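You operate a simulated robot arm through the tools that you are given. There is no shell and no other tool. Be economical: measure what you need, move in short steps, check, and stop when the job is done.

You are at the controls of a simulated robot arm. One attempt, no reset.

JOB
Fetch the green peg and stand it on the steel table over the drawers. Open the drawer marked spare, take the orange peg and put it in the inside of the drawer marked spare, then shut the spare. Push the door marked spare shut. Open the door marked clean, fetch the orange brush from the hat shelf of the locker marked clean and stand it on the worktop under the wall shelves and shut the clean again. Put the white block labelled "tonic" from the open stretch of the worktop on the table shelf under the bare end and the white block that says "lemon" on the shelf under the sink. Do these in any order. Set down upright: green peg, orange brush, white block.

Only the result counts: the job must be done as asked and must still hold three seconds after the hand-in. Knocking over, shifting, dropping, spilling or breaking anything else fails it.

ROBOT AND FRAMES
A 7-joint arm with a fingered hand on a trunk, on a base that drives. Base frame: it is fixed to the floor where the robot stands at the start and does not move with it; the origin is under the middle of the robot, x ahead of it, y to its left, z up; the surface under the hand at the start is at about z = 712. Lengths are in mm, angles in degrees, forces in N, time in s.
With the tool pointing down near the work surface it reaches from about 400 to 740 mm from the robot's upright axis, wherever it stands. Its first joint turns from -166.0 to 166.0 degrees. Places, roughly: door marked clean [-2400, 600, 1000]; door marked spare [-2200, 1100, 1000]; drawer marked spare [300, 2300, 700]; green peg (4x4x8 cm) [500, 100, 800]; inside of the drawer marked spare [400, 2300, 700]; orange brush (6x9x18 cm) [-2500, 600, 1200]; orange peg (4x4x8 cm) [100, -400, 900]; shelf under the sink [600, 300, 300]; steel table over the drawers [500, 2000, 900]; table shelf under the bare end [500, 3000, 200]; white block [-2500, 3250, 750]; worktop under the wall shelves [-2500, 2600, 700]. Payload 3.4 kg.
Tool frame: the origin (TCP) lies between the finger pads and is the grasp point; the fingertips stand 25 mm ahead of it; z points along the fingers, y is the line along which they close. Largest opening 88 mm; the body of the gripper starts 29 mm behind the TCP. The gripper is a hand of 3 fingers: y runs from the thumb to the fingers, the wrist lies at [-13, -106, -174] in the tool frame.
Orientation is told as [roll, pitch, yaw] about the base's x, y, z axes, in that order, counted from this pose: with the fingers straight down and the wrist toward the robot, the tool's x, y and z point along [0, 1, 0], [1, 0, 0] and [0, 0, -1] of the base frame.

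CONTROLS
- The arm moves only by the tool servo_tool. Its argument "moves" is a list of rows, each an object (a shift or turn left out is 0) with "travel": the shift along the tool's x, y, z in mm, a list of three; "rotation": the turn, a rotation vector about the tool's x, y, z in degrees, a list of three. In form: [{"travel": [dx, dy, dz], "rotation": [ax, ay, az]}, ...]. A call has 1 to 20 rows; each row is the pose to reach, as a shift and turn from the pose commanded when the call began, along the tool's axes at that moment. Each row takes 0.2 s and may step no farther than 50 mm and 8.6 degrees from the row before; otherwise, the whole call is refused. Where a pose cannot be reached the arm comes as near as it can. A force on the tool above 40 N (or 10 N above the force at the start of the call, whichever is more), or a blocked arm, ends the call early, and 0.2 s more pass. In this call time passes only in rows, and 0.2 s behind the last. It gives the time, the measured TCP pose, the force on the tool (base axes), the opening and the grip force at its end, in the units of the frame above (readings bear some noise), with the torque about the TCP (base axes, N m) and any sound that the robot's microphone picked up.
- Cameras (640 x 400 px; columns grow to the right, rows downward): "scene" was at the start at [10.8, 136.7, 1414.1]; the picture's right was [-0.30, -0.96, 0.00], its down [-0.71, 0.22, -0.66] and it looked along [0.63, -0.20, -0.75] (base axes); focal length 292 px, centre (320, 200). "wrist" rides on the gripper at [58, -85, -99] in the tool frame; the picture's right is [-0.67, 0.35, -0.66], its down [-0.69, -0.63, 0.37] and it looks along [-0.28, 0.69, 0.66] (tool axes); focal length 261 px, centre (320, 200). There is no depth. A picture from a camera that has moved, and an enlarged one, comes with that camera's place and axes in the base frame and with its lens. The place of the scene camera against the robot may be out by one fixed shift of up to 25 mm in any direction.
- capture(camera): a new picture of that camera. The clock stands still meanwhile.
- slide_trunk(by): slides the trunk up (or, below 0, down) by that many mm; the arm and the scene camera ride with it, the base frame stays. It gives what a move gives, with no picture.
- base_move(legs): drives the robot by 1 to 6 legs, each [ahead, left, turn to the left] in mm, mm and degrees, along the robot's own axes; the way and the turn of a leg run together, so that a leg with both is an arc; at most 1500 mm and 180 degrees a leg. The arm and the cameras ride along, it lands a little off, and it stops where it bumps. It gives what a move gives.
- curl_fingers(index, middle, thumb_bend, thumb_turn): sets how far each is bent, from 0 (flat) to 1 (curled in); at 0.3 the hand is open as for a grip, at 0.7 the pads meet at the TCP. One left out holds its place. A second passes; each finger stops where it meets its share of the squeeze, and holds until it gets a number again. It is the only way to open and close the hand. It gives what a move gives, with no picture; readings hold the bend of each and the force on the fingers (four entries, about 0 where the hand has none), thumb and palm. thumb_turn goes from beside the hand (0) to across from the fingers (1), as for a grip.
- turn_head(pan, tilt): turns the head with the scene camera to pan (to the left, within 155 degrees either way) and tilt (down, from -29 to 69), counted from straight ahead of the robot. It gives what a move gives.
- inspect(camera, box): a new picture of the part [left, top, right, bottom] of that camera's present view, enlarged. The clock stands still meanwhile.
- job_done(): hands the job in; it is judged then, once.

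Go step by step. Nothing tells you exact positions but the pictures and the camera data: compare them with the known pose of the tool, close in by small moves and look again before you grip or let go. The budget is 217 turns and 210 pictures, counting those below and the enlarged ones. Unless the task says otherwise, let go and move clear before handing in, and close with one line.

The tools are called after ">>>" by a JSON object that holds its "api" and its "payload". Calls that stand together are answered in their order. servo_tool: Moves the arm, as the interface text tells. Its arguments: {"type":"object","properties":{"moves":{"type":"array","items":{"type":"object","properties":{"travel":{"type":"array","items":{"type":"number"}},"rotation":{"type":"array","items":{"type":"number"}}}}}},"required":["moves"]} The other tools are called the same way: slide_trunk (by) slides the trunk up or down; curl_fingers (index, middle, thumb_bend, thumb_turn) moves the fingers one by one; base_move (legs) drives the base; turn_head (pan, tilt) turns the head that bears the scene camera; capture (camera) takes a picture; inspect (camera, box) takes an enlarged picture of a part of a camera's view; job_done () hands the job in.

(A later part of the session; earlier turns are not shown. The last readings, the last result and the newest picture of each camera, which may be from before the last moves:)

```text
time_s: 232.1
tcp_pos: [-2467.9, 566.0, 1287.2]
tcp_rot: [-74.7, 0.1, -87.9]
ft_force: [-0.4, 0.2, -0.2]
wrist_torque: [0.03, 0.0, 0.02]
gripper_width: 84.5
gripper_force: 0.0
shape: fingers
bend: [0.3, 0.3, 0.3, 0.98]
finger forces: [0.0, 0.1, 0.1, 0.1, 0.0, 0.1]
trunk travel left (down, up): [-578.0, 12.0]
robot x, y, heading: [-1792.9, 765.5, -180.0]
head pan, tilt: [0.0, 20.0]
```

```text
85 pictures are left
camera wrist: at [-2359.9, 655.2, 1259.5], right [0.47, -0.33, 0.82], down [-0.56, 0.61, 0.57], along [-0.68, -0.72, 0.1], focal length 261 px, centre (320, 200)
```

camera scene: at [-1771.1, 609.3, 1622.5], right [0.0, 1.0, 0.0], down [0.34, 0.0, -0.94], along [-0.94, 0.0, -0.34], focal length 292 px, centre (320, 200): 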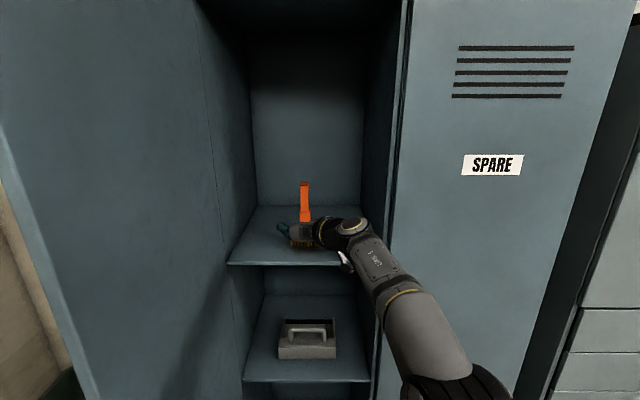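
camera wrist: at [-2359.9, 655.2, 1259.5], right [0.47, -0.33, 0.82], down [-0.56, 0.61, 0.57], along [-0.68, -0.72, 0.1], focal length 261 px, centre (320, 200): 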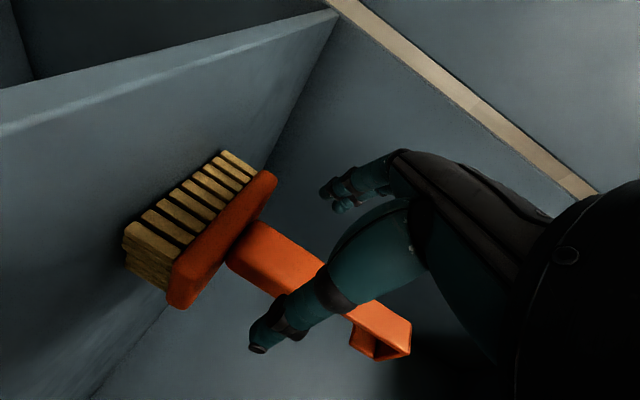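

>>> {"api": "base_move", "payload": {"legs": [[40, 0, 0]]}}

>>> {"api": "capture", "payload": {"camera": "wrist"}}

```text
time_s: 233.0
tcp_pos: [-2508.0, 565.7, 1288.5]
tcp_rot: [-74.7, 0.1, -87.8]
ft_force: [-0.3, -0.2, -0.3]
wrist_torque: [0.03, -0.01, 0.01]
gripper_width: 84.4
gripper_force: 0.0
shape: fingers
bend: [0.3, 0.3, 0.3, 0.98]
finger forces: [0.0, 0.1, 0.0, 0.0, 0.0, 0.1]
trunk travel left (down, up): [-578.0, 12.0]
robot x, y, heading: [-1832.9, 767.7, -180.2]
head pan, tilt: [0.0, 20.0]
```

```text
84 pictures are left
camera wrist: at [-2399.8, 655.2, 1259.4], right [0.47, -0.33, 0.82], down [-0.56, 0.61, 0.57], along [-0.69, -0.72, 0.1], focal length 261 px, centre (320, 200)
```

wrist: 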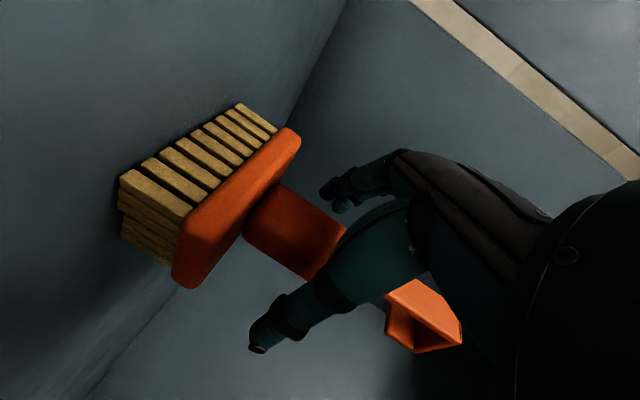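

The block is between thumb and fingers. Closing.

>>> {"api": "curl_fingers", "payload": {"index": 0.75, "middle": 0.75, "thumb_bend": 0.75}}

>>> {"api": "capture", "payload": {"camera": "wrist"}}

```text
time_s: 234.0
tcp_pos: [-2506.3, 565.4, 1288.3]
tcp_rot: [-74.8, 0.1, -87.8]
ft_force: [-0.3, 0.1, -0.3]
wrist_torque: [0.01, -0.02, -0.01]
gripper_width: 25.0
gripper_force: 18.9
shape: fingers
bend: [0.72, 0.63, 0.57, 1.0]
finger forces: [10.3, 9.0, 0.1, 0.0, 19.2, 0.0]
trunk travel left (down, up): [-578.0, 12.0]
robot x, y, heading: [-1832.3, 770.5, -180.2]
head pan, tilt: [0.0, 20.0]
```

```text
83 pictures are left
camera wrist: at [-2398.8, 655.2, 1259.8], right [0.47, -0.33, 0.82], down [-0.56, 0.61, 0.57], along [-0.69, -0.72, 0.1], focal length 261 px, centre (320, 200)
```

wrist: 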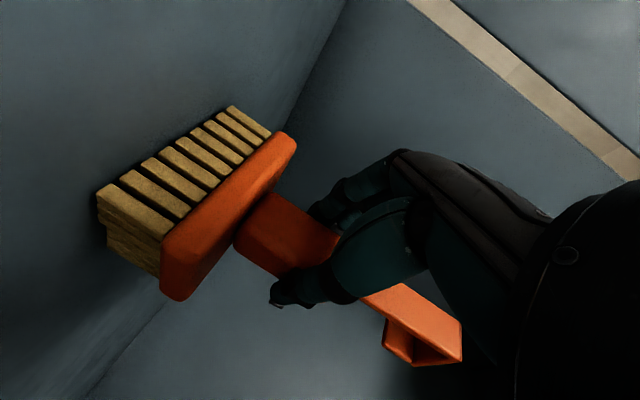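

Gripped firmly. I lift 40 mm and look.

>>> {"api": "servo_tool", "payload": {"moves": [{"travel": [-10, 0, -2.6]}, {"travel": [-29, 0, -7.8]}, {"travel": [-48, 0, -13]}]}}

>>> {"api": "capture", "payload": {"camera": "wrist"}}

>>> {"api": "capture", "payload": {"camera": "scene"}}

```text
time_s: 234.8
tcp_pos: [-2507.6, 566.3, 1338.7]
tcp_rot: [-74.7, 0.1, -87.8]
ft_force: [0.1, -0.5, -2.0]
wrist_torque: [-0.03, 0.0, 0.02]
gripper_width: 25.1
gripper_force: 18.7
shape: fingers
bend: [0.72, 0.63, 0.57, 1.0]
finger forces: [10.2, 8.8, 0.0, 0.0, 19.0, 0.0]
trunk travel left (down, up): [-578.0, 12.0]
robot x, y, heading: [-1836.2, 768.3, -179.8]
head pan, tilt: [0.0, 20.0]
```

```text
82 pictures are left
camera wrist: at [-2398.6, 654.9, 1309.5], right [0.47, -0.33, 0.82], down [-0.56, 0.61, 0.57], along [-0.69, -0.72, 0.1], focal length 261 px, centre (320, 200)
```

wrist: 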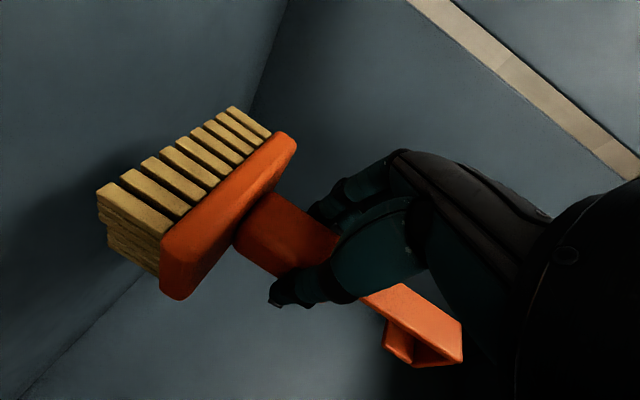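

```text
81 pictures are left
camera scene: at [-1870.4, 611.0, 1610.5], right [0.0, 1.0, 0.0], down [0.34, 0.0, -0.94], along [-0.94, 0.0, -0.34], focal length 292 px, centre (320, 200)
```

scene: 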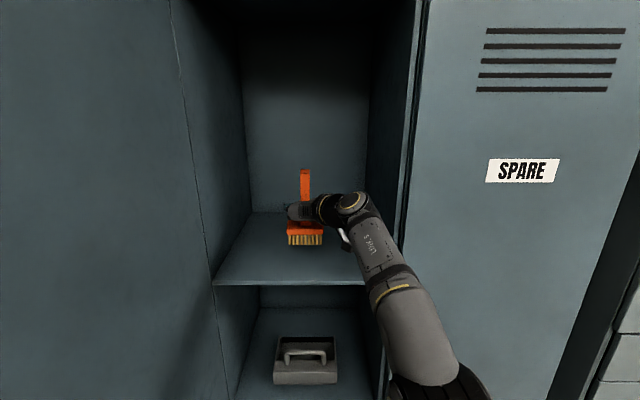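

The brush is held upright. I back out and drive right to the worktop under the wall shelves.

>>> {"api": "base_move", "payload": {"legs": [[-600, 0, 0], [0, -1000, 0], [0, -800, 0]]}}

>>> {"api": "turn_head", "payload": {"pan": 0, "tilt": 28}}

>>> {"api": "capture", "payload": {"camera": "scene"}}

>>> {"api": "turn_head", "payload": {"pan": -30, "tilt": 28}}

>>> {"api": "capture", "payload": {"camera": "scene"}}

```text
time_s: 246.9
tcp_pos: [-1914.7, 2373.5, 1339.7]
tcp_rot: [-74.9, 0.1, -87.5]
ft_force: [-0.7, 0.6, -1.9]
wrist_torque: [0.0, -0.02, -0.01]
gripper_width: 24.8
gripper_force: 18.8
shape: fingers
bend: [0.72, 0.63, 0.57, 1.0]
finger forces: [10.2, 8.8, 0.0, 0.0, 19.0, 0.0]
trunk travel left (down, up): [-578.0, 12.0]
robot x, y, heading: [-1243.6, 2581.4, -179.4]
head pan, tilt: [0.0, 20.0]
```

```text
time_s: 247.6
tcp_pos: [-1915.2, 2374.0, 1338.3]
tcp_rot: [-74.7, 0.0, -87.5]
ft_force: [-0.1, 0.8, -1.8]
wrist_torque: [0.0, 0.01, 0.04]
gripper_width: 24.7
gripper_force: 19.3
shape: fingers
bend: [0.72, 0.63, 0.57, 1.0]
finger forces: [10.2, 8.7, 0.0, 0.0, 19.0, 0.0]
trunk travel left (down, up): [-578.0, 12.0]
robot x, y, heading: [-1243.8, 2578.7, -179.7]
head pan, tilt: [0.0, 28.0]
```

```text
80 pictures are left
camera scene: at [-1277.4, 2422.6, 1597.7], right [-0.01, 1.0, 0.0], down [0.47, 0.0, -0.88], along [-0.88, -0.01, -0.47], focal length 292 px, centre (320, 200)
```

scene: 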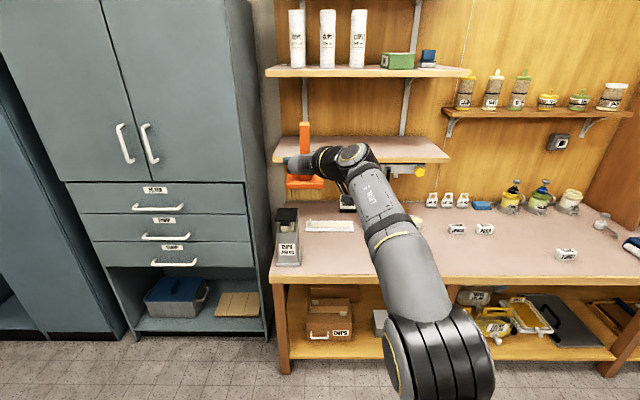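

```text
time_s: 248.6
tcp_pos: [-1914.9, 2373.9, 1338.5]
tcp_rot: [-74.9, 0.1, -87.5]
ft_force: [-0.1, -0.7, -2.2]
wrist_torque: [0.0, -0.04, -0.02]
gripper_width: 24.9
gripper_force: 19.2
shape: fingers
bend: [0.72, 0.63, 0.57, 1.0]
finger forces: [10.3, 8.8, 0.0, 0.0, 19.0, 0.1]
trunk travel left (down, up): [-578.0, 12.0]
robot x, y, heading: [-1242.2, 2578.0, -179.3]
head pan, tilt: [-30.0, 28.0]
```

```text
79 pictures are left
camera scene: at [-1265.5, 2468.2, 1597.7], right [0.49, 0.87, 0.0], down [0.41, -0.23, -0.88], along [-0.77, 0.44, -0.47], focal length 292 px, centre (320, 200)
```

scene: 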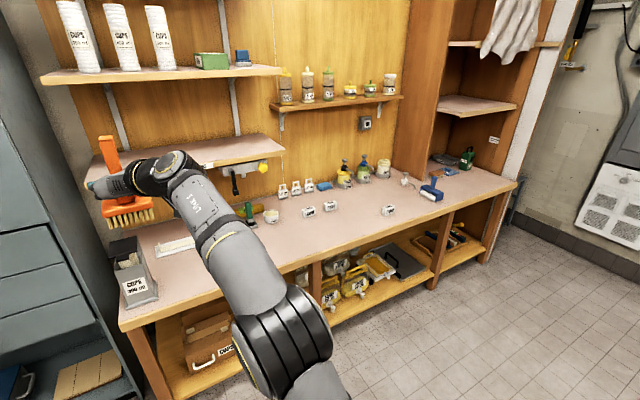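

I need a view of the worktop under the shelves without the arm in front; I shift right and look with both cameras.

>>> {"api": "base_move", "payload": {"legs": [[0, -420, 0]]}}

>>> {"api": "turn_head", "payload": {"pan": 12, "tilt": 35}}

>>> {"api": "capture", "payload": {"camera": "scene"}}

>>> {"api": "capture", "payload": {"camera": "wrist"}}

```text
time_s: 251.2
tcp_pos: [-1917.4, 2795.9, 1338.1]
tcp_rot: [-74.8, 0.1, -87.4]
ft_force: [0.3, 0.1, -1.7]
wrist_torque: [-0.01, -0.03, -0.02]
gripper_width: 24.8
gripper_force: 18.9
shape: fingers
bend: [0.72, 0.63, 0.57, 1.0]
finger forces: [10.1, 8.8, 0.0, 0.1, 19.0, 0.1]
trunk travel left (down, up): [-578.0, 12.0]
robot x, y, heading: [-1247.3, 2996.6, -179.6]
head pan, tilt: [-30.0, 28.0]
```

```text
time_s: 252.2
tcp_pos: [-1917.5, 2793.8, 1339.0]
tcp_rot: [-74.8, 0.1, -87.3]
ft_force: [0.3, -0.2, -2.4]
wrist_torque: [-0.03, -0.03, -0.01]
gripper_width: 24.7
gripper_force: 19.1
shape: fingers
bend: [0.72, 0.63, 0.57, 1.0]
finger forces: [10.2, 8.9, 0.1, 0.0, 19.0, 0.1]
trunk travel left (down, up): [-578.0, 12.0]
robot x, y, heading: [-1248.9, 3000.1, -179.6]
head pan, tilt: [12.0, 35.0]
```

```text
78 pictures are left
camera scene: at [-1275.0, 2826.2, 1586.7], right [-0.21, 0.98, 0.0], down [0.56, 0.12, -0.82], along [-0.8, -0.18, -0.57], focal length 292 px, centre (320, 200)
```

scene: 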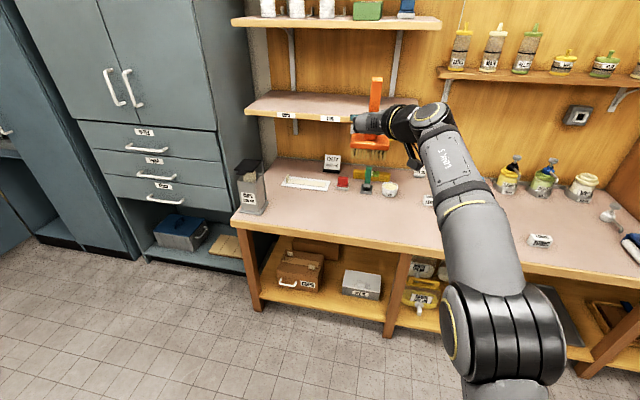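

```text
77 pictures are left
camera wrist: at [-1810.7, 2884.5, 1309.4], right [0.47, -0.33, 0.82], down [-0.56, 0.6, 0.57], along [-0.68, -0.73, 0.1], focal length 261 px, centre (320, 200)
```

wrist: 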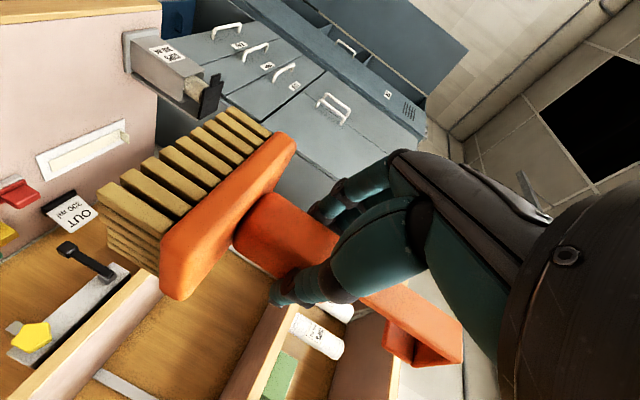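

The front of the worktop below the shelves is free; target about (-2450, 2610). To keep the elbow high I lower the hand with the arm first, then the trunk.

>>> {"api": "servo_tool", "payload": {"moves": [{"travel": [44, 0, 12]}, {"travel": [88, 0, 24]}, {"travel": [132, 0, 36]}, {"travel": [176, 0, 48]}, {"travel": [222, 0, 60]}, {"travel": [266, 0, 72]}]}}

>>> {"api": "slide_trunk", "payload": {"by": -150}}

>>> {"api": "capture", "payload": {"camera": "scene"}}

>>> {"api": "capture", "payload": {"camera": "wrist"}}

```text
time_s: 253.6
tcp_pos: [-1918.3, 2795.1, 1061.1]
tcp_rot: [-74.7, 0.1, -87.5]
ft_force: [-0.3, 0.6, -1.4]
wrist_torque: [-0.01, -0.02, -0.03]
gripper_width: 25.0
gripper_force: 18.3
shape: fingers
bend: [0.72, 0.63, 0.57, 1.0]
finger forces: [10.1, 8.5, 0.0, 0.0, 18.8, 0.0]
trunk travel left (down, up): [-578.0, 12.0]
robot x, y, heading: [-1245.7, 3000.3, -179.6]
head pan, tilt: [12.0, 35.0]
```

```text
time_s: 255.4
tcp_pos: [-1918.5, 2794.7, 912.3]
tcp_rot: [-74.9, 0.0, -87.4]
ft_force: [0.6, -0.1, -1.3]
wrist_torque: [0.01, 0.03, -0.01]
gripper_width: 24.9
gripper_force: 18.6
shape: fingers
bend: [0.72, 0.63, 0.57, 1.0]
finger forces: [10.1, 8.7, 0.0, 0.0, 18.8, 0.1]
trunk travel left (down, up): [-428.0, 162.0]
robot x, y, heading: [-1247.1, 3000.3, -179.3]
head pan, tilt: [12.0, 35.0]
```

```text
76 pictures are left
camera scene: at [-1274.9, 2826.2, 1436.7], right [-0.22, 0.98, 0.0], down [0.56, 0.12, -0.82], along [-0.8, -0.18, -0.57], focal length 292 px, centre (320, 200)
```

scene: 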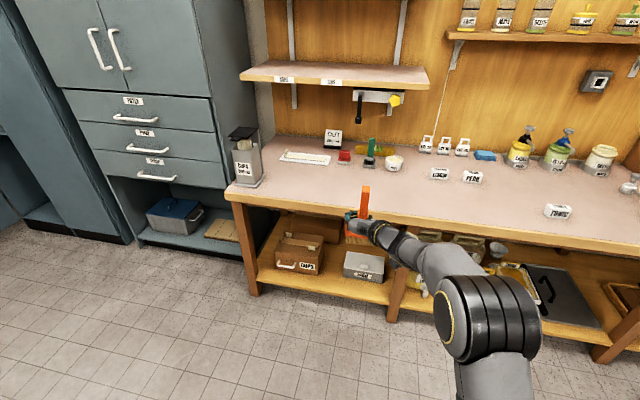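

```text
75 pictures are left
camera wrist: at [-1810.4, 2885.1, 883.1], right [0.47, -0.33, 0.82], down [-0.56, 0.6, 0.57], along [-0.68, -0.73, 0.1], focal length 261 px, centre (320, 200)
```

wrist: 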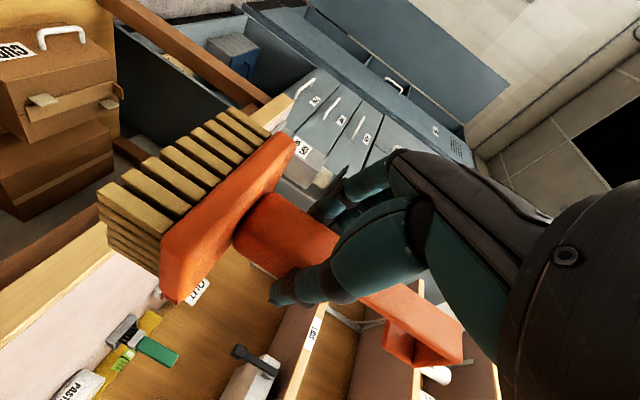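

>>> {"api": "base_move", "payload": {"legs": [[0, 185, 0], [530, 0, 0]]}}

>>> {"api": "capture", "payload": {"camera": "scene"}}

>>> {"api": "capture", "payload": {"camera": "wrist"}}

```text
time_s: 259.6
tcp_pos: [-2448.0, 2605.1, 911.6]
tcp_rot: [-74.8, 0.2, -87.3]
ft_force: [0.3, -0.5, -1.3]
wrist_torque: [-0.03, -0.01, -0.02]
gripper_width: 24.8
gripper_force: 18.9
shape: fingers
bend: [0.73, 0.63, 0.57, 1.0]
finger forces: [10.2, 8.6, 0.0, 0.1, 18.8, 0.0]
trunk travel left (down, up): [-428.0, 162.0]
robot x, y, heading: [-1776.1, 2814.1, -179.5]
head pan, tilt: [12.0, 35.0]
```

```text
74 pictures are left
camera scene: at [-1805.1, 2637.9, 1436.7], right [-0.22, 0.98, 0.0], down [0.56, 0.13, -0.82], along [-0.8, -0.18, -0.57], focal length 292 px, centre (320, 200)
```

scene: 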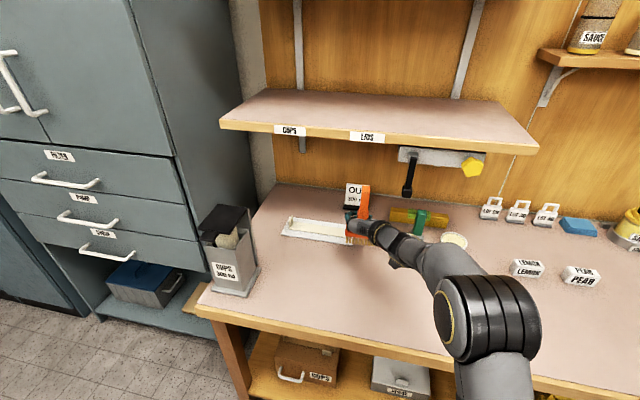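

```text
73 pictures are left
camera wrist: at [-2340.6, 2695.6, 883.0], right [0.47, -0.33, 0.82], down [-0.56, 0.6, 0.57], along [-0.68, -0.73, 0.1], focal length 261 px, centre (320, 200)
```

wrist: 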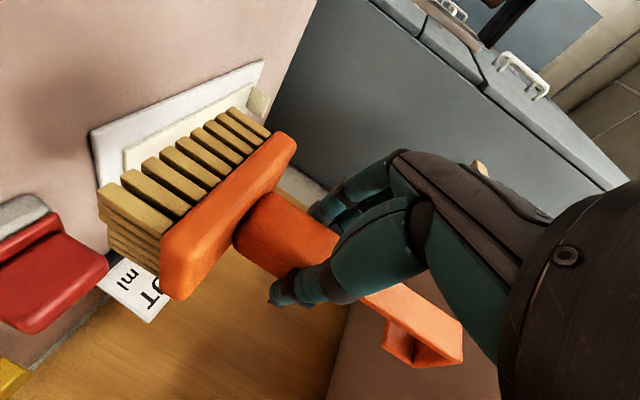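

Clear spot. I lower with the trunk in steps.

>>> {"api": "slide_trunk", "payload": {"by": -70}}

>>> {"api": "inspect", "payload": {"camera": "scene", "box": [260, 150, 480, 300]}}

>>> {"api": "capture", "payload": {"camera": "wrist"}}

```text
time_s: 260.7
tcp_pos: [-2447.6, 2605.1, 841.9]
tcp_rot: [-74.9, 0.1, -87.3]
ft_force: [-1.1, 0.0, -0.7]
wrist_torque: [-0.01, 0.0, 0.01]
gripper_width: 24.7
gripper_force: 18.9
shape: fingers
bend: [0.73, 0.63, 0.57, 1.0]
finger forces: [10.1, 8.6, 0.1, 0.1, 18.8, 0.1]
trunk travel left (down, up): [-358.0, 232.0]
robot x, y, heading: [-1776.3, 2813.6, -179.3]
head pan, tilt: [12.0, 35.0]
```

```text
2.67 times, centred on (370, 225) of scene
camera zoom: at [-1804.9, 2637.9, 1366.7], right [-0.22, 0.98, 0.0], down [0.56, 0.13, -0.82], along [-0.8, -0.18, -0.57], focal length 778 px, centre (187, 133)
```

zoom: 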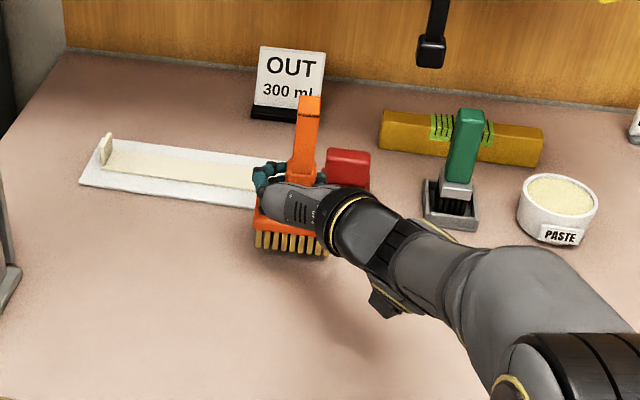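

```text
71 pictures are left
camera wrist: at [-2340.6, 2695.6, 813.1], right [0.47, -0.33, 0.82], down [-0.56, 0.6, 0.57], along [-0.68, -0.73, 0.1], focal length 261 px, centre (320, 200)
```

wrist: 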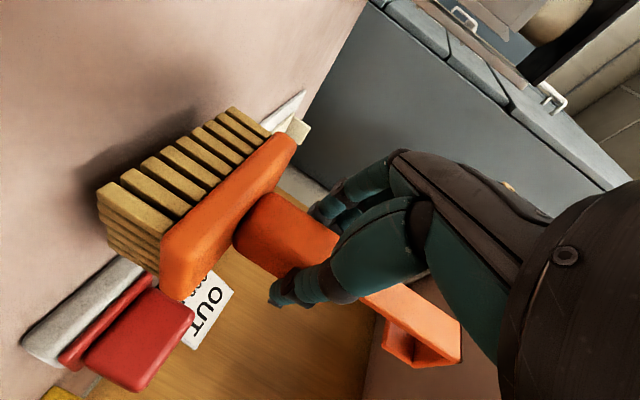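

>>> {"api": "slide_trunk", "payload": {"by": -12}}

>>> {"api": "slide_trunk", "payload": {"by": -6}}

>>> {"api": "capture", "payload": {"camera": "wrist"}}

```text
time_s: 261.3
tcp_pos: [-2447.9, 2605.3, 829.4]
tcp_rot: [-74.7, 0.1, -87.3]
ft_force: [-0.9, 0.3, -2.1]
wrist_torque: [0.0, -0.04, -0.03]
gripper_width: 25.0
gripper_force: 18.4
shape: fingers
bend: [0.73, 0.63, 0.56, 1.0]
finger forces: [10.3, 8.7, 0.0, 0.0, 18.9, 0.1]
trunk travel left (down, up): [-346.0, 244.0]
robot x, y, heading: [-1777.5, 2814.9, -179.5]
head pan, tilt: [12.0, 35.0]
```

```text
time_s: 261.8
tcp_pos: [-2447.0, 2606.1, 826.8]
tcp_rot: [-75.0, -0.1, -87.2]
ft_force: [-1.2, -0.8, 11.5]
wrist_torque: [-0.01, 0.14, -0.03]
gripper_width: 24.8
gripper_force: 19.4
shape: fingers
bend: [0.73, 0.63, 0.56, 1.0]
finger forces: [10.3, 9.1, 0.0, 0.1, 18.9, 0.0]
trunk travel left (down, up): [-340.0, 250.0]
robot x, y, heading: [-1779.3, 2810.4, -179.5]
head pan, tilt: [12.0, 35.0]
```

```text
70 pictures are left
camera wrist: at [-2340.4, 2695.5, 797.2], right [0.48, -0.33, 0.82], down [-0.56, 0.6, 0.57], along [-0.68, -0.73, 0.11], focal length 261 px, centre (320, 200)
```

wrist: 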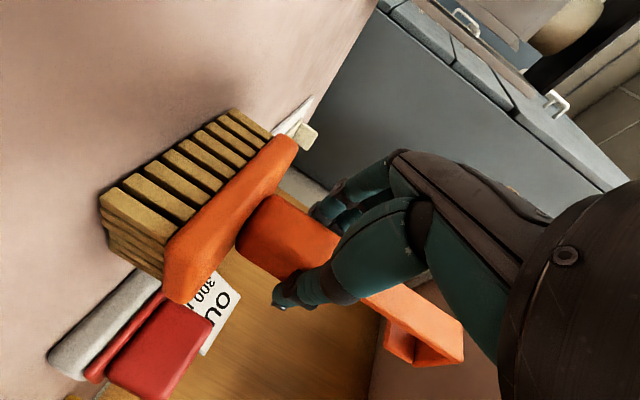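

Contact with the worktop. I relax 2 mm, open, and back straight out.

>>> {"api": "slide_trunk", "payload": {"by": 2}}

>>> {"api": "curl_fingers", "payload": {"index": 0.5, "middle": 0.5, "thumb_bend": 0.45}}

>>> {"api": "curl_fingers", "payload": {"index": 0.3, "middle": 0.3, "thumb_bend": 0.3}}

>>> {"api": "capture", "payload": {"camera": "wrist"}}

```text
time_s: 262.3
tcp_pos: [-2446.7, 2604.9, 827.6]
tcp_rot: [-74.8, 0.1, -87.3]
ft_force: [-2.8, -1.5, 9.0]
wrist_torque: [0.0, 0.15, 0.0]
gripper_width: 24.9
gripper_force: 18.9
shape: fingers
bend: [0.73, 0.63, 0.56, 1.0]
finger forces: [10.6, 9.2, 0.0, 0.1, 18.5, 0.1]
trunk travel left (down, up): [-342.0, 248.0]
robot x, y, heading: [-1775.5, 2814.0, -179.2]
head pan, tilt: [12.0, 35.0]
```

```text
time_s: 263.3
tcp_pos: [-2448.7, 2605.9, 826.5]
tcp_rot: [-74.8, 0.1, -87.3]
ft_force: [-0.5, -0.1, 0.3]
wrist_torque: [0.01, 0.02, 0.03]
gripper_width: 46.4
gripper_force: 0.1
shape: fingers
bend: [0.5, 0.5, 0.45, 0.99]
finger forces: [0.1, 0.0, 0.0, 0.0, 0.1, 0.0]
trunk travel left (down, up): [-342.0, 248.0]
robot x, y, heading: [-1775.6, 2812.8, -179.2]
head pan, tilt: [12.0, 35.0]
```

```text
time_s: 264.3
tcp_pos: [-2448.7, 2605.7, 826.1]
tcp_rot: [-74.8, 0.1, -87.3]
ft_force: [-0.1, -0.9, -0.1]
wrist_torque: [0.02, 0.02, -0.03]
gripper_width: 84.4
gripper_force: 0.2
shape: fingers
bend: [0.3, 0.3, 0.3, 0.98]
finger forces: [0.0, 0.0, 0.1, 0.0, 0.0, 0.0]
trunk travel left (down, up): [-342.0, 248.0]
robot x, y, heading: [-1773.3, 2811.8, -179.3]
head pan, tilt: [12.0, 35.0]
```

```text
69 pictures are left
camera wrist: at [-2340.5, 2695.7, 797.2], right [0.47, -0.33, 0.82], down [-0.56, 0.6, 0.57], along [-0.68, -0.73, 0.1], focal length 261 px, centre (320, 200)
```

wrist: 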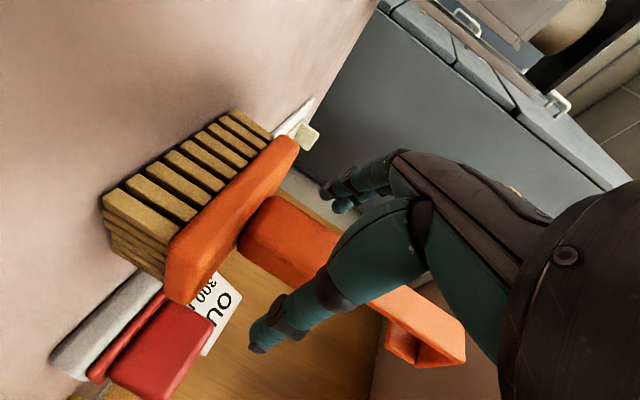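

>>> {"api": "base_move", "payload": {"legs": [[-100, 0, 0], [-350, 0, 0]]}}

>>> {"api": "turn_head", "payload": {"pan": -10, "tilt": 35}}

>>> {"api": "capture", "payload": {"camera": "scene"}}

```text
time_s: 267.3
tcp_pos: [-2003.0, 2608.9, 825.6]
tcp_rot: [-74.8, 0.1, -87.2]
ft_force: [0.5, 0.1, -0.6]
wrist_torque: [0.0, 0.03, -0.02]
gripper_width: 84.3
gripper_force: 0.3
shape: fingers
bend: [0.3, 0.3, 0.3, 0.98]
finger forces: [0.1, 0.0, 0.0, 0.0, 0.0, 0.0]
trunk travel left (down, up): [-342.0, 248.0]
robot x, y, heading: [-1330.2, 2815.6, -179.4]
head pan, tilt: [12.0, 35.0]
```

```text
time_s: 268.2
tcp_pos: [-2003.2, 2609.1, 825.0]
tcp_rot: [-74.8, 0.1, -87.3]
ft_force: [-0.4, 0.2, -0.4]
wrist_torque: [0.01, -0.01, 0.01]
gripper_width: 84.3
gripper_force: 0.0
shape: fingers
bend: [0.3, 0.3, 0.3, 0.98]
finger forces: [0.1, 0.0, 0.1, 0.1, 0.0, 0.0]
trunk travel left (down, up): [-342.0, 248.0]
robot x, y, heading: [-1331.3, 2818.0, -179.6]
head pan, tilt: [-10.0, 35.0]
```

```text
68 pictures are left
camera scene: at [-1360.6, 2675.9, 1350.7], right [0.16, 0.99, 0.0], down [0.57, -0.09, -0.82], along [-0.81, 0.13, -0.57], focal length 292 px, centre (320, 200)
```

scene: 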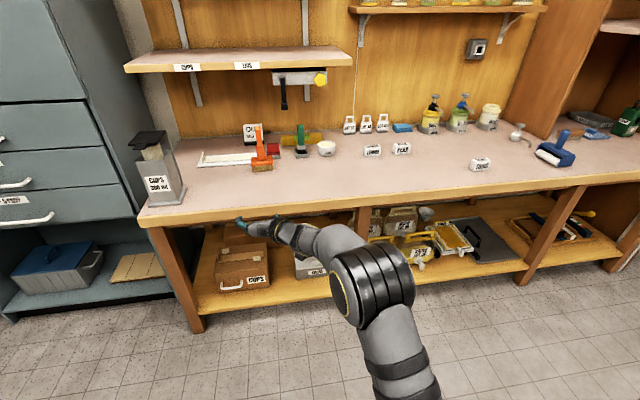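

The brush stands under the wall shelves. Next I shut the clean door: fist, roll back, drive to the outer side of the open door.

>>> {"api": "base_move", "payload": {"legs": [[-150, 0, 0]]}}

>>> {"api": "servo_tool", "payload": {"moves": [{"rotation": [0, 0, 8.4]}, {"rotation": [0, 0, 16.8]}, {"rotation": [0, 0, 25.2]}, {"rotation": [0, 0, 33.6]}, {"rotation": [0, 0, 42]}, {"rotation": [0, 0, 50.4]}, {"rotation": [0, 0, 58.8]}, {"rotation": [0, 0, 67.2]}, {"rotation": [0, 0, 75.6]}, {"rotation": [0, 0, 84]}, {"rotation": [0, 0, 90]}]}}

>>> {"api": "curl_fingers", "payload": {"index": 1.0, "middle": 1.0, "thumb_bend": 0.9}}

>>> {"api": "slide_trunk", "payload": {"by": 45}}

>>> {"api": "base_move", "payload": {"legs": [[0, 1300, 0], [0, 1010, 0]]}}

>>> {"api": "turn_head", "payload": {"pan": 0, "tilt": 28}}

>>> {"api": "capture", "payload": {"camera": "scene"}}

```text
time_s: 269.6
tcp_pos: [-1853.5, 2610.0, 826.5]
tcp_rot: [-74.7, 0.2, -87.3]
ft_force: [0.4, -0.1, -0.2]
wrist_torque: [0.01, 0.01, 0.0]
gripper_width: 84.3
gripper_force: 0.1
shape: fingers
bend: [0.3, 0.3, 0.3, 0.98]
finger forces: [0.0, 0.0, 0.0, 0.0, 0.0, 0.0]
trunk travel left (down, up): [-342.0, 248.0]
robot x, y, heading: [-1179.7, 2817.1, -179.4]
head pan, tilt: [-10.0, 35.0]
```

```text
time_s: 272.0
tcp_pos: [-1852.1, 2610.7, 824.6]
tcp_rot: [0.2, -74.8, -177.4]
ft_force: [-0.2, 0.3, 0.2]
wrist_torque: [-0.02, 0.01, -0.02]
gripper_width: 84.4
gripper_force: 0.1
shape: fingers
bend: [0.3, 0.3, 0.3, 0.98]
finger forces: [0.1, 0.0, 0.0, 0.1, 0.1, 0.0]
trunk travel left (down, up): [-342.0, 248.0]
robot x, y, heading: [-1182.2, 2820.2, -179.1]
head pan, tilt: [-10.0, 35.0]
```

```text
time_s: 273.0
tcp_pos: [-1851.8, 2609.5, 825.5]
tcp_rot: [-0.3, -74.8, -176.9]
ft_force: [0.2, -0.4, 0.0]
wrist_torque: [-0.02, 0.0, 0.02]
gripper_width: 0.0
gripper_force: 0.2
shape: fingers
bend: [0.82, 1.0, 0.84, 1.0]
finger forces: [0.0, 0.0, 0.1, 0.0, 0.1, 0.0]
trunk travel left (down, up): [-342.0, 248.0]
robot x, y, heading: [-1182.1, 2819.1, -179.5]
head pan, tilt: [-10.0, 35.0]
```

```text
time_s: 273.8
tcp_pos: [-1852.9, 2610.5, 870.1]
tcp_rot: [-0.4, -74.8, -176.9]
ft_force: [0.3, -0.2, -0.2]
wrist_torque: [0.0, 0.01, 0.02]
gripper_width: 0.2
gripper_force: 0.1
shape: fingers
bend: [0.82, 1.0, 0.85, 1.0]
finger forces: [0.1, 0.0, 0.1, 0.0, 0.0, 0.1]
trunk travel left (down, up): [-387.0, 203.0]
robot x, y, heading: [-1182.1, 2819.4, -179.3]
head pan, tilt: [-10.0, 35.0]
```

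```text
time_s: 285.3
tcp_pos: [-1818.1, 286.8, 871.4]
tcp_rot: [-0.3, -74.9, -177.0]
ft_force: [-0.4, 0.8, 0.1]
wrist_torque: [-0.02, 0.0, 0.0]
gripper_width: 0.5
gripper_force: 0.1
shape: fingers
bend: [0.82, 1.0, 0.85, 1.0]
finger forces: [0.0, 0.0, 0.0, 0.0, 0.0, 0.0]
trunk travel left (down, up): [-387.0, 203.0]
robot x, y, heading: [-1144.6, 496.6, -179.4]
head pan, tilt: [-10.0, 35.0]
```

```text
time_s: 286.0
tcp_pos: [-1818.3, 286.6, 869.8]
tcp_rot: [-0.3, -74.8, -176.9]
ft_force: [1.1, -0.3, -0.6]
wrist_torque: [-0.01, 0.01, 0.0]
gripper_width: 0.2
gripper_force: 0.0
shape: fingers
bend: [0.82, 1.0, 0.85, 1.0]
finger forces: [0.1, 0.0, 0.0, 0.0, 0.0, 0.1]
trunk travel left (down, up): [-387.0, 203.0]
robot x, y, heading: [-1146.4, 495.8, -179.2]
head pan, tilt: [0.0, 28.0]
```

```text
67 pictures are left
camera scene: at [-1180.1, 338.8, 1406.6], right [-0.01, 1.0, 0.0], down [0.47, 0.01, -0.88], along [-0.88, -0.01, -0.47], focal length 292 px, centre (320, 200)
```

scene: 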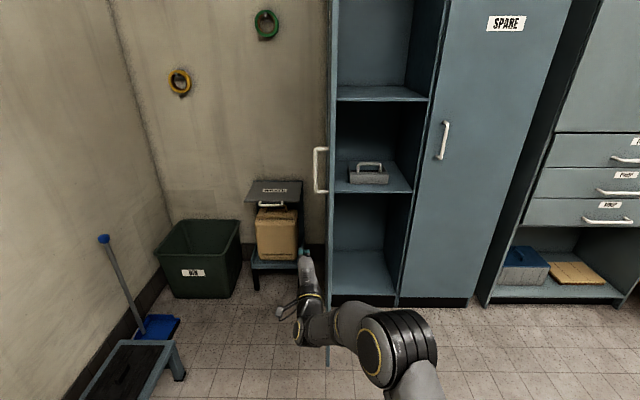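

>>> {"api": "base_move", "payload": {"legs": [[0, 20, 0], [290, 0, 0], [-12, -197, 0], [22, -81, 0], [43, -73, 0]]}}

>>> {"api": "capture", "payload": {"camera": "scene"}}

```text
time_s: 290.9
tcp_pos: [-2161.7, 612.6, 870.6]
tcp_rot: [-0.3, -74.8, -176.8]
ft_force: [0.2, 0.5, -0.3]
wrist_torque: [-0.03, -0.04, -0.03]
gripper_width: 0.9
gripper_force: 0.2
shape: fingers
bend: [0.83, 1.0, 0.85, 1.0]
finger forces: [0.0, 0.0, 0.1, 0.1, 0.0, 0.0]
trunk travel left (down, up): [-387.0, 203.0]
robot x, y, heading: [-1493.2, 821.2, -179.2]
head pan, tilt: [0.0, 28.0]
```

```text
66 pictures are left
camera scene: at [-1524.8, 665.6, 1406.7], right [-0.01, 1.0, 0.0], down [0.47, 0.01, -0.88], along [-0.88, -0.01, -0.47], focal length 292 px, centre (320, 200)
```

scene: 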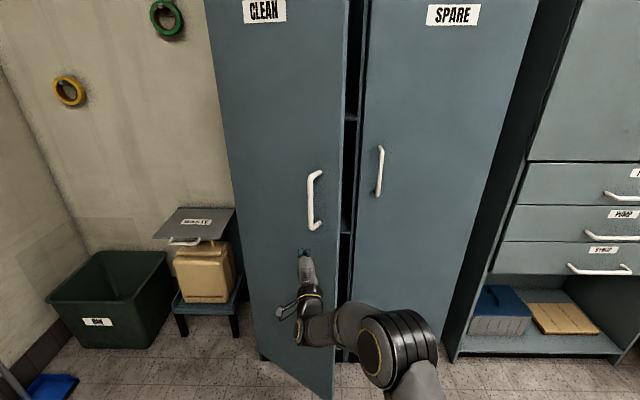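

Works nicely. I continue to fully closed.

>>> {"api": "base_move", "payload": {"legs": [[59, -59, 0], [73, -42, 0]]}}

>>> {"api": "base_move", "payload": {"legs": [[120, -20, 0]]}}

>>> {"api": "capture", "payload": {"camera": "scene"}}

```text
time_s: 292.7
tcp_pos: [-2296.1, 712.4, 870.6]
tcp_rot: [-0.3, -74.8, -176.9]
ft_force: [-0.3, -0.9, 0.1]
wrist_torque: [-0.01, 0.0, -0.03]
gripper_width: 1.5
gripper_force: 0.1
shape: fingers
bend: [0.83, 1.0, 0.86, 1.0]
finger forces: [0.0, 0.1, 0.1, 0.0, 0.1, 0.0]
trunk travel left (down, up): [-387.0, 203.0]
robot x, y, heading: [-1627.6, 924.2, -179.3]
head pan, tilt: [0.0, 28.0]
```

```text
time_s: 293.9
tcp_pos: [-2389.4, 724.5, 867.0]
tcp_rot: [-0.4, -74.4, -176.4]
ft_force: [16.2, 4.7, 1.2]
wrist_torque: [-0.05, 0.24, -0.01]
gripper_width: 6.3
gripper_force: 13.6
shape: fingers
bend: [0.86, 1.0, 0.91, 1.0]
finger forces: [0.1, 0.0, 0.0, 0.0, 25.8, 0.0]
trunk travel left (down, up): [-387.0, 203.0]
robot x, y, heading: [-1724.3, 936.6, -179.2]
head pan, tilt: [0.0, 28.0]
stopped in leg 1: the force on the tool passed its limit at 63 N (the readings are from after the stop); the commanded pose is now the measured one
```

```text
65 pictures are left
camera scene: at [-1754.1, 780.5, 1406.9], right [-0.01, 1.0, 0.0], down [0.47, 0.01, -0.88], along [-0.88, -0.01, -0.47], focal length 292 px, centre (320, 200)
```

scene: 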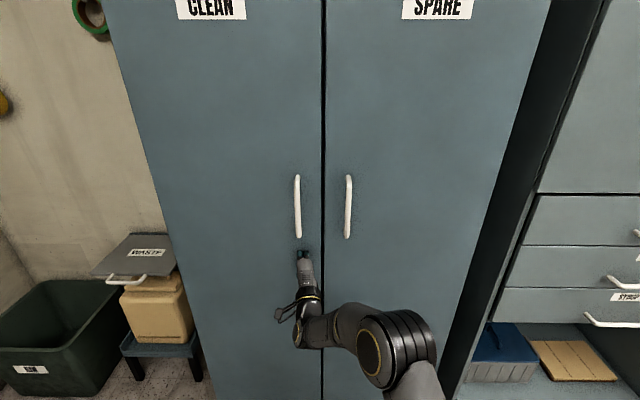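

Both locker doors are shut. I back off, open the hand, point it down, and drive to the white blocks.

>>> {"api": "base_move", "payload": {"legs": [[-450, 0, 0]]}}

>>> {"api": "curl_fingers", "payload": {"index": 0.3, "middle": 0.3, "thumb_bend": 0.3}}

>>> {"api": "slide_trunk", "payload": {"by": 160}}

>>> {"api": "base_move", "payload": {"legs": [[0, -1400, 0], [0, -1220, 0]]}}

>>> {"api": "turn_head", "payload": {"pan": 0, "tilt": 35}}

>>> {"api": "capture", "payload": {"camera": "scene"}}

```text
time_s: 296.6
tcp_pos: [-1942.9, 732.3, 866.2]
tcp_rot: [-0.5, -74.3, -176.5]
ft_force: [0.6, 0.2, -0.5]
wrist_torque: [0.0, -0.01, -0.01]
gripper_width: 6.3
gripper_force: 0.1
shape: fingers
bend: [0.86, 1.0, 0.88, 1.0]
finger forces: [0.1, 0.1, 0.1, 0.1, 0.0, 0.1]
trunk travel left (down, up): [-387.0, 203.0]
robot x, y, heading: [-1275.2, 938.2, -179.4]
head pan, tilt: [0.0, 28.0]
```

```text
time_s: 297.6
tcp_pos: [-1943.3, 731.8, 866.5]
tcp_rot: [-0.6, -74.2, -176.5]
ft_force: [0.7, 0.3, 0.1]
wrist_torque: [-0.02, 0.03, 0.01]
gripper_width: 84.3
gripper_force: 0.0
shape: fingers
bend: [0.3, 0.3, 0.3, 0.98]
finger forces: [0.1, 0.1, 0.1, 0.0, 0.0, 0.0]
trunk travel left (down, up): [-387.0, 203.0]
robot x, y, heading: [-1276.5, 941.9, -179.4]
head pan, tilt: [0.0, 28.0]
```

```text
time_s: 299.4
tcp_pos: [-1944.7, 730.9, 1026.4]
tcp_rot: [-0.5, -74.2, -176.5]
ft_force: [-0.5, -0.1, 0.1]
wrist_torque: [-0.01, -0.01, -0.02]
gripper_width: 84.2
gripper_force: 0.1
shape: fingers
bend: [0.3, 0.3, 0.3, 0.98]
finger forces: [0.1, 0.1, 0.0, 0.0, 0.0, 0.1]
trunk travel left (down, up): [-547.0, 43.0]
robot x, y, heading: [-1276.0, 944.8, -179.4]
head pan, tilt: [0.0, 28.0]
```

```text
time_s: 312.2
tcp_pos: [-1977.4, 3356.4, 1025.6]
tcp_rot: [-0.5, -74.3, -176.2]
ft_force: [0.6, -1.6, -0.4]
wrist_torque: [0.0, 0.03, -0.01]
gripper_width: 84.3
gripper_force: 0.0
shape: fingers
bend: [0.3, 0.3, 0.3, 0.98]
finger forces: [0.0, 0.0, 0.0, 0.0, 0.1, 0.1]
trunk travel left (down, up): [-547.0, 43.0]
robot x, y, heading: [-1307.4, 3569.9, -179.1]
head pan, tilt: [0.0, 28.0]
```

```text
time_s: 312.9
tcp_pos: [-1976.7, 3356.8, 1026.5]
tcp_rot: [-0.5, -74.3, -176.2]
ft_force: [0.2, -0.1, -0.4]
wrist_torque: [-0.03, -0.03, 0.05]
gripper_width: 84.4
gripper_force: 0.0
shape: fingers
bend: [0.3, 0.3, 0.3, 0.98]
finger forces: [0.0, 0.0, 0.1, 0.2, 0.0, 0.0]
trunk travel left (down, up): [-547.0, 43.0]
robot x, y, heading: [-1307.6, 3568.5, -179.5]
head pan, tilt: [0.0, 35.0]
```

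```text
64 pictures are left
camera scene: at [-1339.1, 3413.4, 1555.7], right [-0.01, 1.0, 0.0], down [0.57, 0.01, -0.82], along [-0.82, -0.01, -0.57], focal length 292 px, centre (320, 200)
```

scene: 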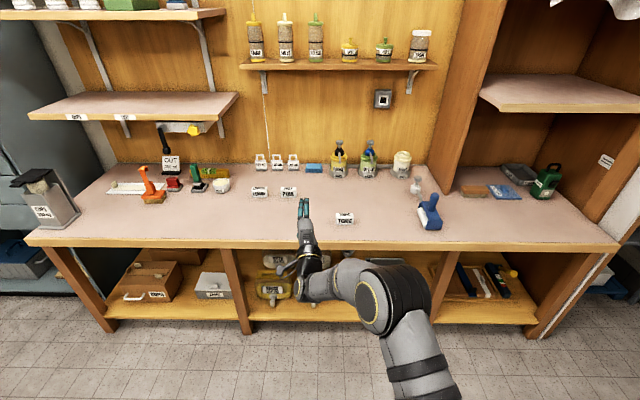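

>>> {"api": "inspect", "payload": {"camera": "scene", "box": [240, 140, 370, 240]}}

```text
4.00 times, centred on (305, 190) of scene
camera zoom: at [-1339.1, 3413.4, 1555.7], right [-0.01, 1.0, 0.0], down [0.57, 0.01, -0.82], along [-0.82, -0.01, -0.57], focal length 1167 px, centre (380, 240)
```

zoom: 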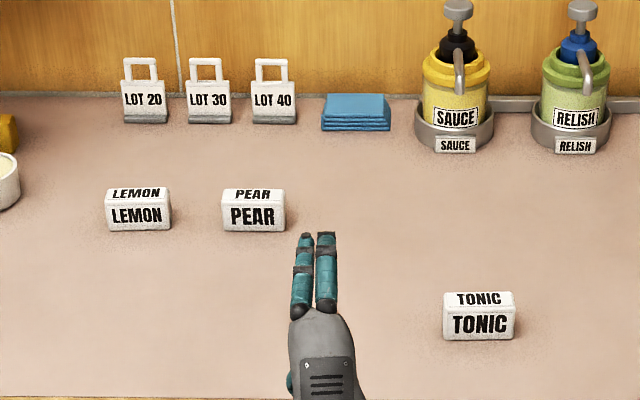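

TONIC sits at about (-2346, 3511): ~78 wide, 33 deep, 45 high. I'll grip it front-to-back from above. I point the hand down and move over it.

>>> {"api": "servo_tool", "payload": {"moves": [{"rotation": [8.4, 0, 0]}, {"rotation": [16.8, 0, 0]}, {"rotation": [25.2, 0, 0]}, {"rotation": [33.6, 0, 0]}, {"rotation": [42, 0, 0]}, {"rotation": [50.4, 0, 0]}, {"rotation": [58.8, 0, 0]}, {"rotation": [67.2, 0, 0]}, {"rotation": [74.3, 0, 0]}]}}

>>> {"api": "servo_tool", "payload": {"moves": [{"travel": [-40, 0, 0], "rotation": [0, 0, 2]}, {"travel": [-80, 0, 0], "rotation": [0, 0, 3.8]}, {"travel": [-110, 0, 20], "rotation": [0, 0, 3.8]}]}}

>>> {"api": "base_move", "payload": {"legs": [[320, -44, 0]]}}

>>> {"api": "capture", "payload": {"camera": "wrist"}}

>>> {"api": "capture", "payload": {"camera": "scene"}}

```text
time_s: 314.9
tcp_pos: [-1976.7, 3355.9, 1026.6]
tcp_rot: [0.0, 0.2, -176.7]
ft_force: [-0.3, 0.8, 0.2]
wrist_torque: [0.0, -0.01, 0.02]
gripper_width: 84.4
gripper_force: 0.0
shape: fingers
bend: [0.3, 0.3, 0.3, 0.98]
finger forces: [0.0, 0.0, 0.0, 0.0, 0.0, 0.1]
trunk travel left (down, up): [-547.0, 43.0]
robot x, y, heading: [-1308.7, 3569.7, -179.1]
head pan, tilt: [0.0, 35.0]
```

```text
time_s: 315.7
tcp_pos: [-1983.3, 3467.3, 1007.7]
tcp_rot: [0.0, 0.0, 179.5]
ft_force: [0.1, 0.1, 0.3]
wrist_torque: [-0.03, 0.0, 0.04]
gripper_width: 84.6
gripper_force: 0.0
shape: fingers
bend: [0.3, 0.3, 0.3, 0.98]
finger forces: [0.0, 0.1, 0.0, 0.0, 0.0, 0.0]
trunk travel left (down, up): [-547.0, 43.0]
robot x, y, heading: [-1313.7, 3572.2, -179.2]
head pan, tilt: [0.0, 35.0]
```

```text
time_s: 317.8
tcp_pos: [-2304.0, 3505.2, 1006.9]
tcp_rot: [-0.1, 0.1, 179.6]
ft_force: [0.2, 0.9, 0.5]
wrist_torque: [0.0, 0.03, 0.02]
gripper_width: 84.5
gripper_force: 0.0
shape: fingers
bend: [0.3, 0.3, 0.3, 0.98]
finger forces: [0.1, 0.1, 0.1, 0.0, 0.0, 0.1]
trunk travel left (down, up): [-547.0, 43.0]
robot x, y, heading: [-1629.7, 3608.0, -179.2]
head pan, tilt: [0.0, 35.0]
```

```text
62 pictures are left
camera wrist: at [-2219.2, 3447.3, 1106.6], right [-0.34, 0.67, 0.66], down [0.64, 0.68, -0.36], along [-0.69, 0.29, -0.66], focal length 261 px, centre (320, 200)
```

wrist: 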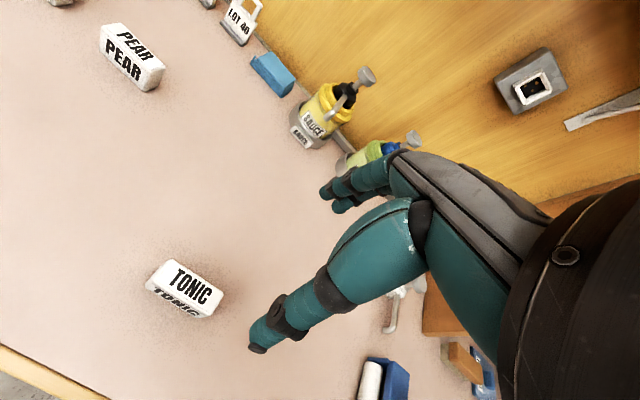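

```text
61 pictures are left
camera scene: at [-1659.8, 3452.7, 1555.7], right [-0.01, 1.0, 0.0], down [0.57, 0.01, -0.82], along [-0.82, -0.01, -0.57], focal length 292 px, centre (320, 200)
```

scene: 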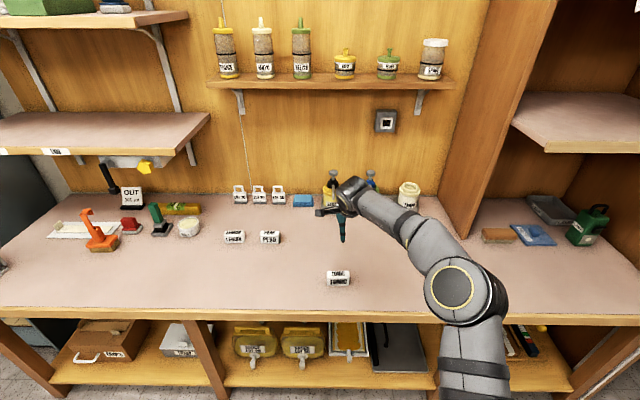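

>>> {"api": "servo_tool", "payload": {"moves": [{"travel": [8, 10, 45]}, {"travel": [8, 10, 90]}, {"travel": [8, 10, 135]}, {"travel": [8, 10, 160]}]}}

>>> {"api": "capture", "payload": {"camera": "wrist"}}

>>> {"api": "inspect", "payload": {"camera": "scene", "box": [280, 220, 400, 310]}}

```text
time_s: 318.8
tcp_pos: [-2313.9, 3497.8, 845.5]
tcp_rot: [-0.1, 0.0, 179.5]
ft_force: [-0.8, 0.5, -0.1]
wrist_torque: [0.02, -0.01, -0.01]
gripper_width: 84.5
gripper_force: 0.1
shape: fingers
bend: [0.3, 0.3, 0.3, 0.98]
finger forces: [0.1, 0.0, 0.0, 0.0, 0.0, 0.0]
trunk travel left (down, up): [-547.0, 43.0]
robot x, y, heading: [-1627.7, 3608.8, -179.1]
head pan, tilt: [0.0, 35.0]
```

```text
60 pictures are left
camera wrist: at [-2229.7, 3439.4, 946.2], right [-0.34, 0.67, 0.66], down [0.64, 0.68, -0.36], along [-0.69, 0.29, -0.66], focal length 261 px, centre (320, 200)
```

wrist: 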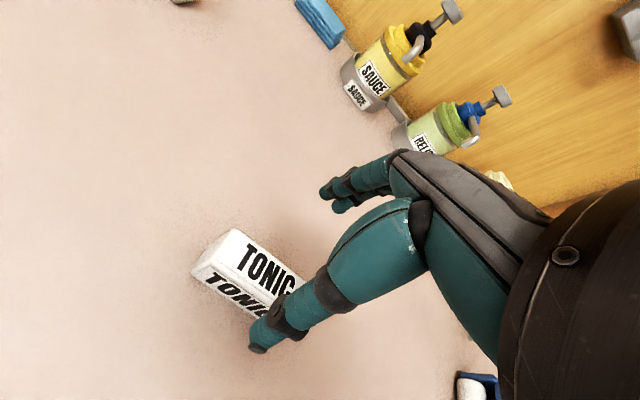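

```text
4.44 times, centred on (340, 265) of scene
camera zoom: at [-1659.5, 3452.6, 1555.7], right [-0.01, 1.0, 0.0], down [0.57, 0.01, -0.82], along [-0.82, -0.01, -0.57], focal length 1296 px, centre (231, -89)
```

zoom: 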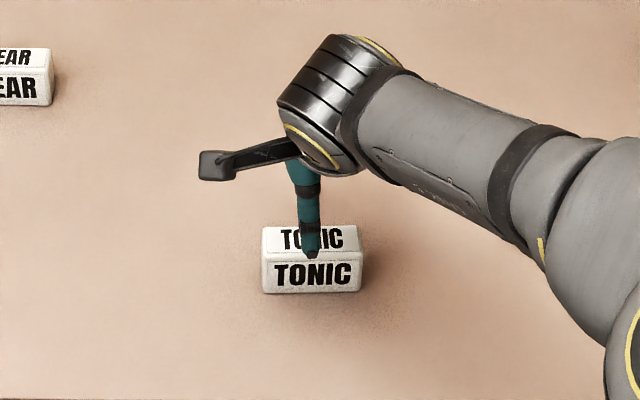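

The hand is aligned over TONIC (centre ≈ (-2311, 3502)). I lower around it with small final steps.

>>> {"api": "servo_tool", "payload": {"moves": [{"travel": [-4, -3, 30]}, {"travel": [-4, -3, 58]}, {"travel": [-4, -3, 68]}, {"travel": [-4, -3, 74]}]}}

>>> {"api": "capture", "payload": {"camera": "wrist"}}

```text
time_s: 319.8
tcp_pos: [-2310.1, 3501.1, 773.4]
tcp_rot: [-0.1, 0.1, 179.4]
ft_force: [0.4, -0.5, 0.1]
wrist_torque: [-0.01, 0.0, 0.0]
gripper_width: 84.5
gripper_force: 0.0
shape: fingers
bend: [0.3, 0.3, 0.3, 0.98]
finger forces: [0.1, 0.0, 0.1, 0.0, 0.0, 0.1]
trunk travel left (down, up): [-547.0, 43.0]
robot x, y, heading: [-1629.2, 3609.9, -179.4]
head pan, tilt: [0.0, 35.0]
```

```text
58 pictures are left
camera wrist: at [-2226.0, 3443.4, 873.2], right [-0.34, 0.67, 0.66], down [0.64, 0.68, -0.36], along [-0.69, 0.29, -0.66], focal length 261 px, centre (320, 200)
```

wrist: 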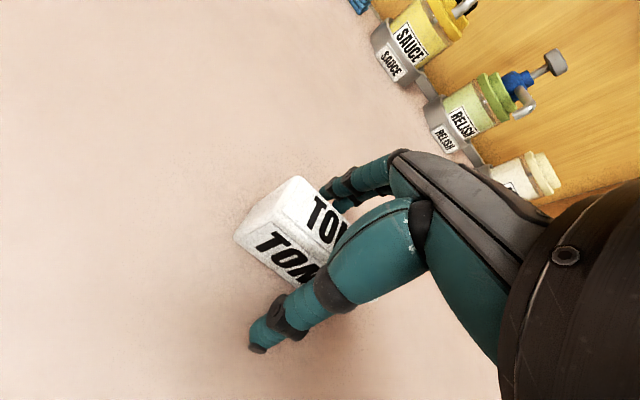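

>>> {"api": "servo_tool", "payload": {"moves": [{"travel": [0, 0, 4]}, {"travel": [0, 0, 7]}]}}

>>> {"api": "curl_fingers", "payload": {"index": 0.75, "middle": 0.75, "thumb_bend": 0.75}}

>>> {"api": "capture", "payload": {"camera": "wrist"}}

```text
time_s: 320.4
tcp_pos: [-2310.8, 3502.3, 766.1]
tcp_rot: [-0.2, 0.0, 179.4]
ft_force: [-0.5, 0.8, 1.4]
wrist_torque: [-0.01, 0.0, -0.02]
gripper_width: 84.5
gripper_force: 0.1
shape: fingers
bend: [0.3, 0.3, 0.3, 0.98]
finger forces: [0.0, 0.0, 0.1, 0.1, 0.1, 0.1]
trunk travel left (down, up): [-547.0, 43.0]
robot x, y, heading: [-1629.5, 3610.7, -179.1]
head pan, tilt: [0.0, 35.0]
```

```text
time_s: 321.4
tcp_pos: [-2310.7, 3501.9, 766.5]
tcp_rot: [-0.1, -0.1, 179.5]
ft_force: [-3.5, -0.2, 13.7]
wrist_torque: [-0.04, -0.27, -0.02]
gripper_width: 22.3
gripper_force: 26.1
shape: fingers
bend: [0.72, 0.61, 0.59, 1.0]
finger forces: [11.1, 10.3, 0.1, 0.0, 31.7, 0.1]
trunk travel left (down, up): [-547.0, 43.0]
robot x, y, heading: [-1628.7, 3608.4, -178.9]
head pan, tilt: [0.0, 35.0]
```

```text
57 pictures are left
camera wrist: at [-2225.5, 3443.7, 867.4], right [-0.34, 0.67, 0.66], down [0.64, 0.68, -0.37], along [-0.69, 0.29, -0.66], focal length 261 px, centre (320, 200)
```

wrist: 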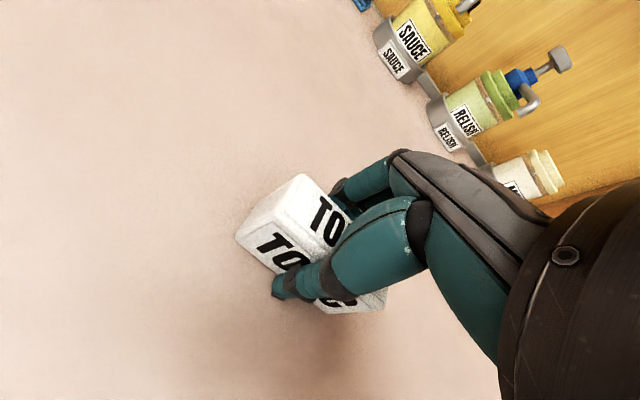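

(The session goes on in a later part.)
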